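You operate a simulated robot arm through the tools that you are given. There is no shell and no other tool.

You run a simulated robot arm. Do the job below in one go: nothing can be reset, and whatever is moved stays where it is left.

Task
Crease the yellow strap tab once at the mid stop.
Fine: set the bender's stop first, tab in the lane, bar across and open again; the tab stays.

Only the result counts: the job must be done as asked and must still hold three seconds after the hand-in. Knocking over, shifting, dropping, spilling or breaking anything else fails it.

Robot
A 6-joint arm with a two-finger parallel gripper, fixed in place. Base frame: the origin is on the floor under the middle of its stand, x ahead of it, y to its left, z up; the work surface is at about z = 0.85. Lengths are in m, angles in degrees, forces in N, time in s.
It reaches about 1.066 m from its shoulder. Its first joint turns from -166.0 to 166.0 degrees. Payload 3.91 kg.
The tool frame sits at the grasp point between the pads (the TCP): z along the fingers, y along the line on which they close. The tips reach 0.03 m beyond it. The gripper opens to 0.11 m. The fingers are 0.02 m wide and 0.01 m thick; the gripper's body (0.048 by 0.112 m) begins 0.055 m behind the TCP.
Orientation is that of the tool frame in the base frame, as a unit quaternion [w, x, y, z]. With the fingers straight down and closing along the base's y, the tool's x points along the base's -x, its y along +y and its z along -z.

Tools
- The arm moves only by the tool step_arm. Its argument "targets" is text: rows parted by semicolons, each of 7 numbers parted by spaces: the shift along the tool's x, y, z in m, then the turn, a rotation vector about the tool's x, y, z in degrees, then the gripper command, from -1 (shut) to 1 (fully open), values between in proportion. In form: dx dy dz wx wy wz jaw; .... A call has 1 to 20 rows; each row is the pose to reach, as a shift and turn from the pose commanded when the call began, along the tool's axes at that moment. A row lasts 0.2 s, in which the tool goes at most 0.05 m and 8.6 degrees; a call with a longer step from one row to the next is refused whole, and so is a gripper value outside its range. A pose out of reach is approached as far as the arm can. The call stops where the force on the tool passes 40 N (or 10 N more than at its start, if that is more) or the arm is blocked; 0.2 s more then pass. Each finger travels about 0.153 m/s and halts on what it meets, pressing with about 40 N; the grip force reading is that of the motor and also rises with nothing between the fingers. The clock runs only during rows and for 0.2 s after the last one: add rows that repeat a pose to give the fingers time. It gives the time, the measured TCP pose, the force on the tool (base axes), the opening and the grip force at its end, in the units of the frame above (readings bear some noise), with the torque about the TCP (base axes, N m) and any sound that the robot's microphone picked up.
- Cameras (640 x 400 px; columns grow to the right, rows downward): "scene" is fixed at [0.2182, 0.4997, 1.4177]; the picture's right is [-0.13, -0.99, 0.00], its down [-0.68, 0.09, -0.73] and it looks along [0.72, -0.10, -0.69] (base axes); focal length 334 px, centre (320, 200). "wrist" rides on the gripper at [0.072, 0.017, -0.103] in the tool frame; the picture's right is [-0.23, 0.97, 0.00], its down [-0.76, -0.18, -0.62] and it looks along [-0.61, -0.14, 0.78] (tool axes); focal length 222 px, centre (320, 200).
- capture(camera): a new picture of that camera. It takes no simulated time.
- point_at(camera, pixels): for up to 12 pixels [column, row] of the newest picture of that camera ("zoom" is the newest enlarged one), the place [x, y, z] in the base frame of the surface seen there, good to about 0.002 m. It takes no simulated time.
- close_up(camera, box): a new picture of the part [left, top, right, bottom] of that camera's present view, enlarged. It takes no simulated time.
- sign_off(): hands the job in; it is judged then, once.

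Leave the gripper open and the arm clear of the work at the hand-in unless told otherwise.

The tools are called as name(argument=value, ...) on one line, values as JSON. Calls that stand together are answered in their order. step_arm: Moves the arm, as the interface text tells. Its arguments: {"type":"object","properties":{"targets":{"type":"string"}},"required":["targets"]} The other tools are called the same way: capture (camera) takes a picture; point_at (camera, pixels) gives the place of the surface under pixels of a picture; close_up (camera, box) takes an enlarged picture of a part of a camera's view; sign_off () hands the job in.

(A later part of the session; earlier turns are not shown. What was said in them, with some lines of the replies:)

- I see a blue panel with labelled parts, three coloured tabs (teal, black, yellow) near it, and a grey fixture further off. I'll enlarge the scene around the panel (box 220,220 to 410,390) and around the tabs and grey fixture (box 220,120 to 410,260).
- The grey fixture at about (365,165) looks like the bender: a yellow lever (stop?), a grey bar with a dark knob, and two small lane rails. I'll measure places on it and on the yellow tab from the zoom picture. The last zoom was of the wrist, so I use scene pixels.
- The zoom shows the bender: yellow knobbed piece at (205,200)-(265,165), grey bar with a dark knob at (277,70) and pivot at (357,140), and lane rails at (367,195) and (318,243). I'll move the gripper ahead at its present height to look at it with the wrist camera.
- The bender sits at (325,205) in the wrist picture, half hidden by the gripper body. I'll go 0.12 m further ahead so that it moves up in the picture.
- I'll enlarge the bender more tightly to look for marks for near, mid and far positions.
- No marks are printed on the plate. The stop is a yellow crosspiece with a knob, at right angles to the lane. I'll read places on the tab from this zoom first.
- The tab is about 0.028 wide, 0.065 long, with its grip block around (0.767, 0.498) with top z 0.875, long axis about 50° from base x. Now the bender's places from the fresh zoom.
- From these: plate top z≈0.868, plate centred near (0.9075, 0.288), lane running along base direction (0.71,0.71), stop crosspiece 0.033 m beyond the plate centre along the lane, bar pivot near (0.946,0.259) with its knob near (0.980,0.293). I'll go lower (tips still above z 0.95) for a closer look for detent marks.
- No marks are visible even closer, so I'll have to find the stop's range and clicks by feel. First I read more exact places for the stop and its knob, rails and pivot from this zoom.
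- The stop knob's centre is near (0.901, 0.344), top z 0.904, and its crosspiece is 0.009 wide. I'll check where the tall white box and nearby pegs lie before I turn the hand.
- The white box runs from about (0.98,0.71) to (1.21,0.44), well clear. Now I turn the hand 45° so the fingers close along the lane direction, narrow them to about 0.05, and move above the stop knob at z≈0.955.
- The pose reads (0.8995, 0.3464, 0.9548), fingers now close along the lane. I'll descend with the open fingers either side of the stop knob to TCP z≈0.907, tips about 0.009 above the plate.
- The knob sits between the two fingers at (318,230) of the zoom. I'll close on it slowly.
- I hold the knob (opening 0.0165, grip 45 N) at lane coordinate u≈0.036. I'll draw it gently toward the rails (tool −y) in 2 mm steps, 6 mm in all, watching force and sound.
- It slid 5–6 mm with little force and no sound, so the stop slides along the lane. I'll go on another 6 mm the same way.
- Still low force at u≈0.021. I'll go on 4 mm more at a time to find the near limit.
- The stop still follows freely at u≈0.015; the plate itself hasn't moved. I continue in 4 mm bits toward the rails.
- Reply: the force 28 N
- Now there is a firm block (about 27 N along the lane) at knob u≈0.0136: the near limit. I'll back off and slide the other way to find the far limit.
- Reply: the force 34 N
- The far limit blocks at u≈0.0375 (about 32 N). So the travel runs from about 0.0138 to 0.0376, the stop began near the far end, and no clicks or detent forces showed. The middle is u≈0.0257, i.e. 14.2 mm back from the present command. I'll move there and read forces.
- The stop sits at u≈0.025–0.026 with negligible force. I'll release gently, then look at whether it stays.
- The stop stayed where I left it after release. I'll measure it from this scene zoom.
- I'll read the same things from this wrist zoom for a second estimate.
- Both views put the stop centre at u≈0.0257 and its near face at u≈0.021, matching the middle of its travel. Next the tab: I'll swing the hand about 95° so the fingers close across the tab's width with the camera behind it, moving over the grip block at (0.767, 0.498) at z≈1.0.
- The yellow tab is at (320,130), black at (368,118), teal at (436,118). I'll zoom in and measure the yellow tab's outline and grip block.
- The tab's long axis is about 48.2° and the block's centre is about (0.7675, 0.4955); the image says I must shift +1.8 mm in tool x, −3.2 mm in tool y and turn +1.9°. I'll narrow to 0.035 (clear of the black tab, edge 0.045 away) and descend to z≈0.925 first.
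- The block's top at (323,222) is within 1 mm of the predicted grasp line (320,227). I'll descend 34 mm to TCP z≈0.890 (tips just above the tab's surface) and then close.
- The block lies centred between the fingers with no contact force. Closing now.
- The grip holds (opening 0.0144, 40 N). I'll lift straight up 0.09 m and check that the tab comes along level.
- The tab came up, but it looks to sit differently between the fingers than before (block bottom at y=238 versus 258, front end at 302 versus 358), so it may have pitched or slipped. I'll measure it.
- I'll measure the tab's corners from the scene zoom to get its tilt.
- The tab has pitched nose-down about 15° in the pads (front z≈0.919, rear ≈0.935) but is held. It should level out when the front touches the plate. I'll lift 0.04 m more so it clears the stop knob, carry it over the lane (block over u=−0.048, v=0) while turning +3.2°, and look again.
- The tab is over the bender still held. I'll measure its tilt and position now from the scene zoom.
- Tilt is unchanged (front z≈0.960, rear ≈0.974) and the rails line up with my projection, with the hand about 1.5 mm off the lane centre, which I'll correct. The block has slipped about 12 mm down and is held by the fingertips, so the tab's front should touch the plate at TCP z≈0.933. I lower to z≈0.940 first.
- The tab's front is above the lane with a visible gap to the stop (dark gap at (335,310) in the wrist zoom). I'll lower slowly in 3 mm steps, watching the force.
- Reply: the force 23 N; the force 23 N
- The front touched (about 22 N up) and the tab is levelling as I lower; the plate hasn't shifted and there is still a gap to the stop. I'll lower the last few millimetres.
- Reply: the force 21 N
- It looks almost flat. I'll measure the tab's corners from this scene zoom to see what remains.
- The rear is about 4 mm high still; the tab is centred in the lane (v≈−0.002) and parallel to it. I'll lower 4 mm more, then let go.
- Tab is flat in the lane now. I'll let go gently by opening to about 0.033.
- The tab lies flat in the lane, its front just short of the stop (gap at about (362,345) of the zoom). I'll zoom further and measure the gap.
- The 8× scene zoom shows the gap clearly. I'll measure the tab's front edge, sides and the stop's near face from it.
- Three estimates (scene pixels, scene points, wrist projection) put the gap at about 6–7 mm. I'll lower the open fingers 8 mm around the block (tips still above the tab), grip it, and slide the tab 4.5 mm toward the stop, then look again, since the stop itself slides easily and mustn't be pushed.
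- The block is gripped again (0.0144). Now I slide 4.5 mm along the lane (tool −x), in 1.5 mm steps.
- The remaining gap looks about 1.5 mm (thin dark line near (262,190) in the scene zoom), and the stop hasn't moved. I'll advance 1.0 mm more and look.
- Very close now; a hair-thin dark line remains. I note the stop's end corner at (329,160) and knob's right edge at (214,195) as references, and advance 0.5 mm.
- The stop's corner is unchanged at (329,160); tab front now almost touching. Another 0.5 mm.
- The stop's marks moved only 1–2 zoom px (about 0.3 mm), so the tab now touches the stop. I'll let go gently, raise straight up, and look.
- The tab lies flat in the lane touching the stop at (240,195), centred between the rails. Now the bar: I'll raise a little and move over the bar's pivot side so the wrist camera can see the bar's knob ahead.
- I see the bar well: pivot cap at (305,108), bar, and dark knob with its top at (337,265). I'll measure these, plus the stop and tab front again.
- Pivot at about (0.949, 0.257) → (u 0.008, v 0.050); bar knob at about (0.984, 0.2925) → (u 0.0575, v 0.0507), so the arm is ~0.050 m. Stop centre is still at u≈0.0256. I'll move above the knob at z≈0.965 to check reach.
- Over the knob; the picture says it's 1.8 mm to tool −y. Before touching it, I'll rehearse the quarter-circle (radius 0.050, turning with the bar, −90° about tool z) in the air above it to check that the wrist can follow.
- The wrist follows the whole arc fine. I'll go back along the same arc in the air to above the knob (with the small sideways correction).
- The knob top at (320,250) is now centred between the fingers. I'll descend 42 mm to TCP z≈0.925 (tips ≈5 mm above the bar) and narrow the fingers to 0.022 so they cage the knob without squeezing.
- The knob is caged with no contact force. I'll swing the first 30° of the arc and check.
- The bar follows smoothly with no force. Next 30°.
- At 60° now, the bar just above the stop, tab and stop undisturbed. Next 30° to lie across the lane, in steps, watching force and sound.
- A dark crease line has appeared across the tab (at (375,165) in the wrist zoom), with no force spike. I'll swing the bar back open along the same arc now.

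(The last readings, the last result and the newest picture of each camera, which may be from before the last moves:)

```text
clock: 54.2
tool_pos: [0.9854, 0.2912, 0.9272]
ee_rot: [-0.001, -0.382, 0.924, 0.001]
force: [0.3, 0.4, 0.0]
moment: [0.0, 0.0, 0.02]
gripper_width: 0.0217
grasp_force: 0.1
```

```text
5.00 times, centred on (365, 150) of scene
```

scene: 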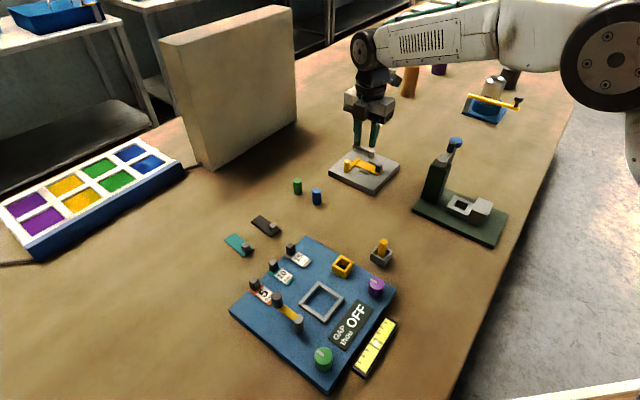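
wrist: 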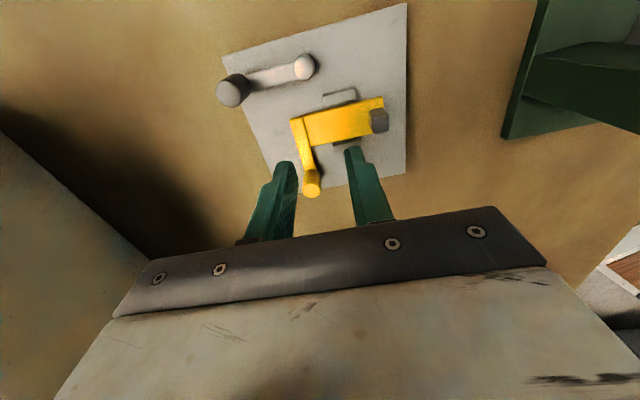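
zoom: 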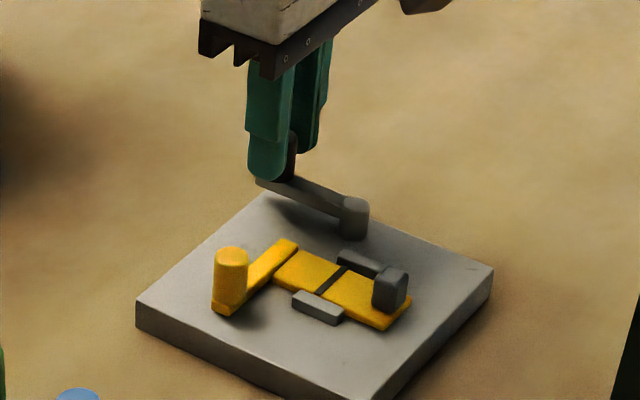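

The bar is open again within about 2° of where it started (knob at (325,278) versus (320,278)). I'll nudge it the last 2 mm with the finger, watching force.

step_arm(targets="0 -0.001 0 0 0 0 -0.6; 0 -0.002 0 0 0 0 -0.6; 0 -0.002 0 0 0 0 -0.6")

close_up(camera="wrist", box=[240, 80, 400, 220])

```text
clock: 55.0
tool_pos: [0.9861, 0.2895, 0.9266]
ee_rot: [0.0, -0.383, 0.924, 0.001]
force: [0.0, -0.2, 1.4]
moment: [0.0, 0.01, 0.01]
gripper_width: 0.0221
grasp_force: 0.2
```

```text
2.86 times, centred on (320, 150) of wrist
```

zoom: 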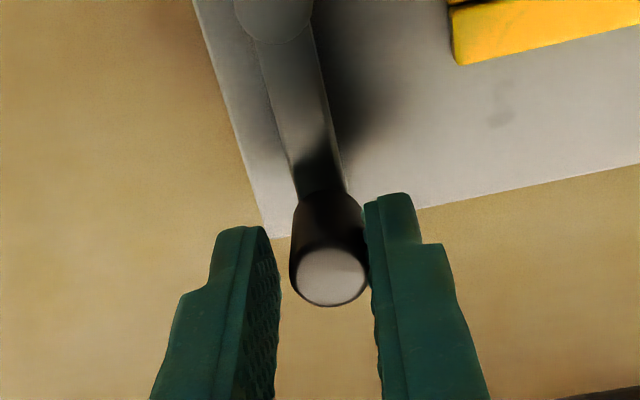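

The knob is now in the same place relative to the plate corner as at the start (offset 66 vs 65 px), so the bar is fully open. I'll open the fingers, centre off the knob, and rise straight up.

step_arm(targets="0 0 0 0 0 0 -0.4; 0 0.001 0 0 0 0 -0.3; 0 0.001 -0.02 0 0 0 -0.3; 0 0.001 -0.05 0 0 0 -0.3; 0 0.001 -0.09 0 0 0 -0.3; 0 0.001 -0.09 0 0 0 -0.3")

capture(camera="scene")

close_up(camera="scene", box=[325, 130, 410, 195])

capture(camera="wrist")

```text
clock: 56.4
tool_pos: [0.9857, 0.291, 1.0167]
ee_rot: [-0.001, -0.382, 0.924, 0.001]
force: [0.3, -0.3, 0.4]
moment: [0.01, -0.01, 0.01]
gripper_width: 0.0387
grasp_force: 0.0
```

```text
taken
```

scene: 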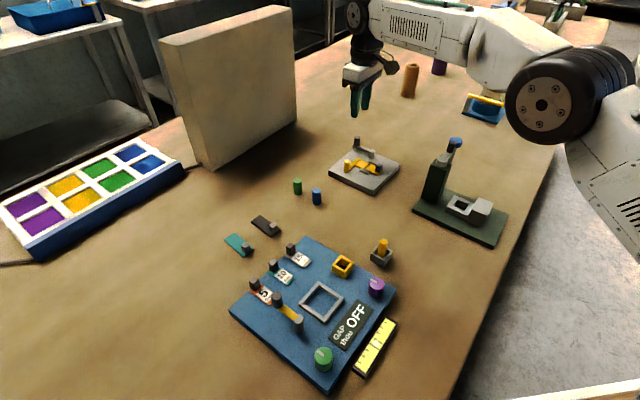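

```text
6.15 times, centred on (368, 162) of scene
```

zoom: 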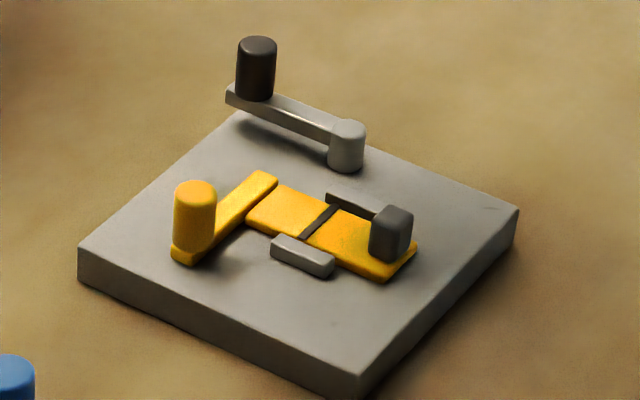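

```text
taken
```

wrist: 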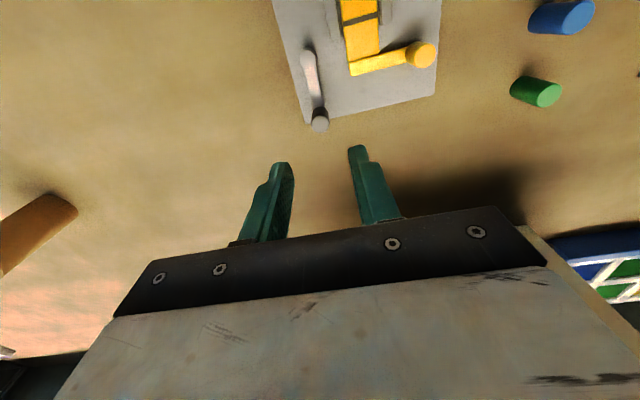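

The bar is back where it began (scene px ≈(357,140) both times), the stop is unmoved, and the tab shows one crease. I'll measure crease and stop for a last check.

point_at(camera="scene", pixels=[[368, 166], [365.5, 168], [370, 163.5], [357, 163], [361, 160.5], [380, 173.5], [348, 162]])

close_up(camera="wrist", box=[260, 0, 460, 140])

```text
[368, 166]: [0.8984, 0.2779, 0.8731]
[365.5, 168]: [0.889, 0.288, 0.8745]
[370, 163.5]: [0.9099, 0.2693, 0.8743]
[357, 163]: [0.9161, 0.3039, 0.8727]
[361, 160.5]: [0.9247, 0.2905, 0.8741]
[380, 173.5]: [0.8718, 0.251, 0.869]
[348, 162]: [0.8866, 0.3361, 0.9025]
```

```text
2.86 times, centred on (360, 70) of wrist
```

zoom: 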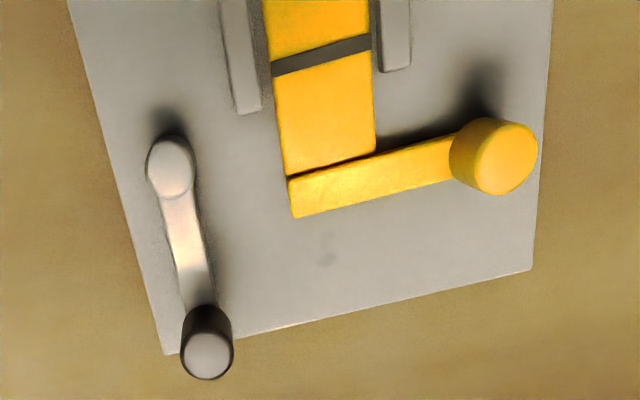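

The single crease lies about 31 mm from the tab's front, i.e. at its middle, fitting the mid stop; tab is against the stop, bar open. I'll now lift, back the arm away and open the gripper fully.

step_arm(targets="0 0 -0.04 0 0 0 0; 0 0 -0.08 0 0 0 0.5; 0.01 0.01 -0.12 0 0 0 1; 0.04 0.04 -0.12 0 0 0 1; 0.07 0.07 -0.12 0 0 0 1; 0.10 0.10 -0.12 0 0 0 1; 0.13 0.13 -0.12 0 0 0 1; 0.16 0.16 -0.12 0 0 0 1; 0.19 0.19 -0.12 0 0 0 1; 0.21 0.21 -0.12 0 0 0 1; 0.21 0.21 -0.12 0 0 0 1")

capture(camera="scene")

close_up(camera="scene", box=[325, 130, 410, 195])

```text
clock: 58.8
tool_pos: [0.8926, 0.377, 1.1916]
ee_rot: [-0.004, -0.383, 0.924, 0.0]
force: [-0.3, 0.1, 0.3]
moment: [-0.01, 0.01, -0.01]
gripper_width: 0.11
grasp_force: 0.1
out of reach, approached as far as the arm can: row 4, 5, 6, 7, 8, 9, 10, 11
```

```text
taken
```

scene: 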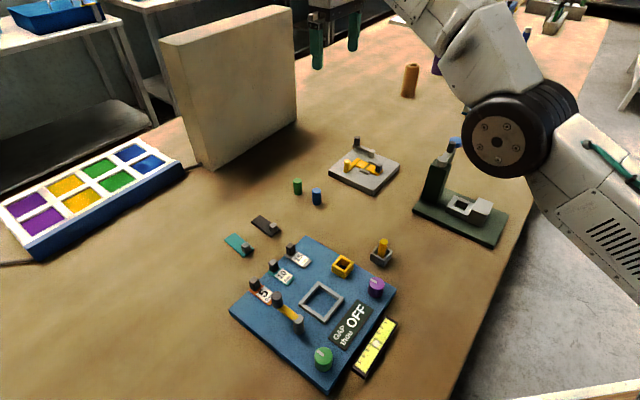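

```text
6.15 times, centred on (368, 162) of scene
```

zoom: 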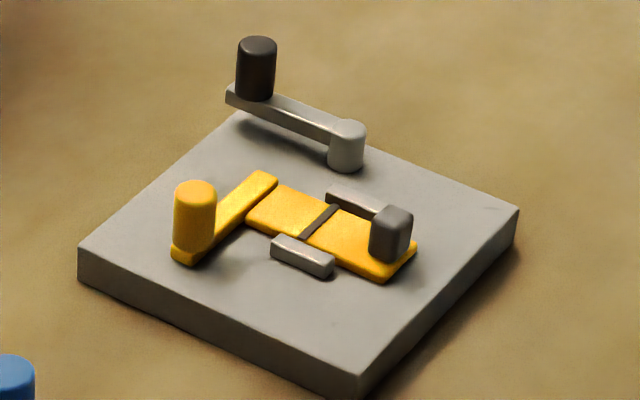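

The arm says rows 4–11 were out of reach, and it stands at (0.893, 0.377, 1.192) with the elbow looking near the green press. The bender is fine. I'll zoom on the press and the elbow before moving on.

close_up(camera="scene", box=[390, 90, 590, 250])

point_at(camera="scene", pixels=[[470, 140], [480, 150], [520, 135], [500, 175], [455, 143], [448, 150], [438, 175], [480, 110], [560, 165], [430, 205]])

capture(camera="wrist")

```text
2.50 times, centred on (490, 170) of scene
```

zoom: 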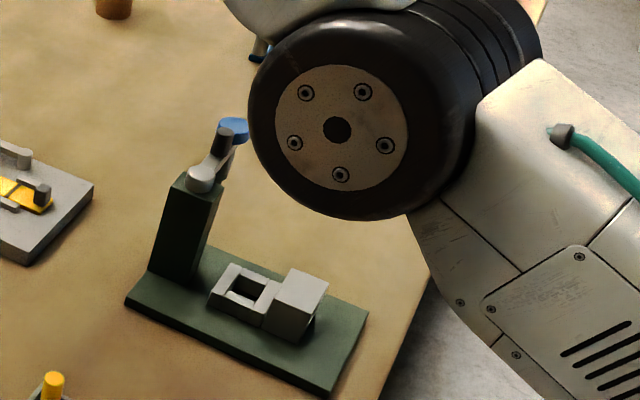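

```text
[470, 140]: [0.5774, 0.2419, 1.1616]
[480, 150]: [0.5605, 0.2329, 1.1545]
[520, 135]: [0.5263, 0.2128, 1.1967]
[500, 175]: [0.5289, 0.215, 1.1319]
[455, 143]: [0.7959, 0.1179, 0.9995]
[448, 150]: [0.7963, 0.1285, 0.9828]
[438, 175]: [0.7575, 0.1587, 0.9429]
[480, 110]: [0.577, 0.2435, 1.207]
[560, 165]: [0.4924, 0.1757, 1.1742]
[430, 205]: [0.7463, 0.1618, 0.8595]
```

```text
taken
```

wrist: 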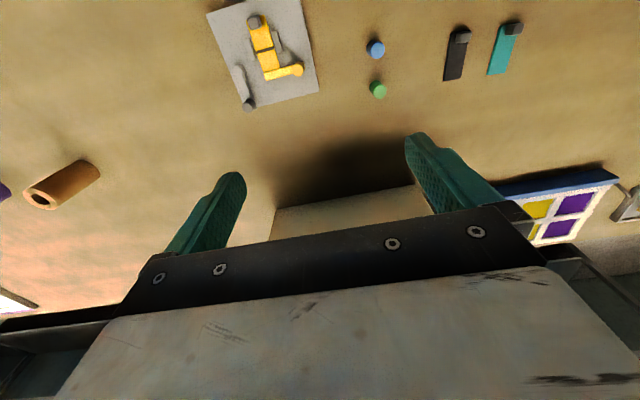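

Nothing was touched: the elbow is at about (0.55, 0.23, 1.16), high and well clear of the press at (0.80, 0.12, 1.00), and the hand is some 0.25 m above the bender. I'll give a short hold command to see whether the arm rests still.

step_arm(targets="0 0 0 0 0 0 1; 0 0 0 0 0 0 1")

```text
clock: 59.4
tool_pos: [0.8935, 0.377, 1.191]
ee_rot: [-0.003, -0.383, 0.924, 0.0]
force: [0.3, 0.3, 0.5]
moment: [-0.01, 0.02, 0.05]
gripper_width: 0.1098
grasp_force: 0.1
```

The arm is still at (0.893, 0.377, 1.191), gripper fully open, no forces. The last views show the bar open, the stop at mid, the tab in the lane against it with one crease, and everything else in place. I hand in the job.

sign_off()

```text
The job is handed in.
```

The yellow strap tab has one crease, made at the mid stop, and I've handed the job in. The tab is still in the bender's lane, touching the stop, and the bar is open again where it started.

- **Stop:** the bender has no stop markings and gave no clicks. I slid the stop to both ends of its travel and set it halfway, 10 mm back from where it started. Touching the tab against it moved it about 0.3 mm.
- **Crease:** I swung the bar across once and back. The crease line lies about 31 mm from the tab's front end, roughly the middle of the tab.
- **Tab handling:** the tab slipped about 12 mm in the fingers and tipped nose-down when I first lifted it. It levelled out on the plate and now lies flat between the rails.
- **Arm at hand-in:** when I backed the arm away, part of the move was out of its reach. It stopped at (0.893, 0.377, 1.191), about 0.25 m above the bender and off to one side, with the gripper fully open. The arm's elbow stayed clear of the green press.

In the last pictures nothing else had been moved or knocked over.
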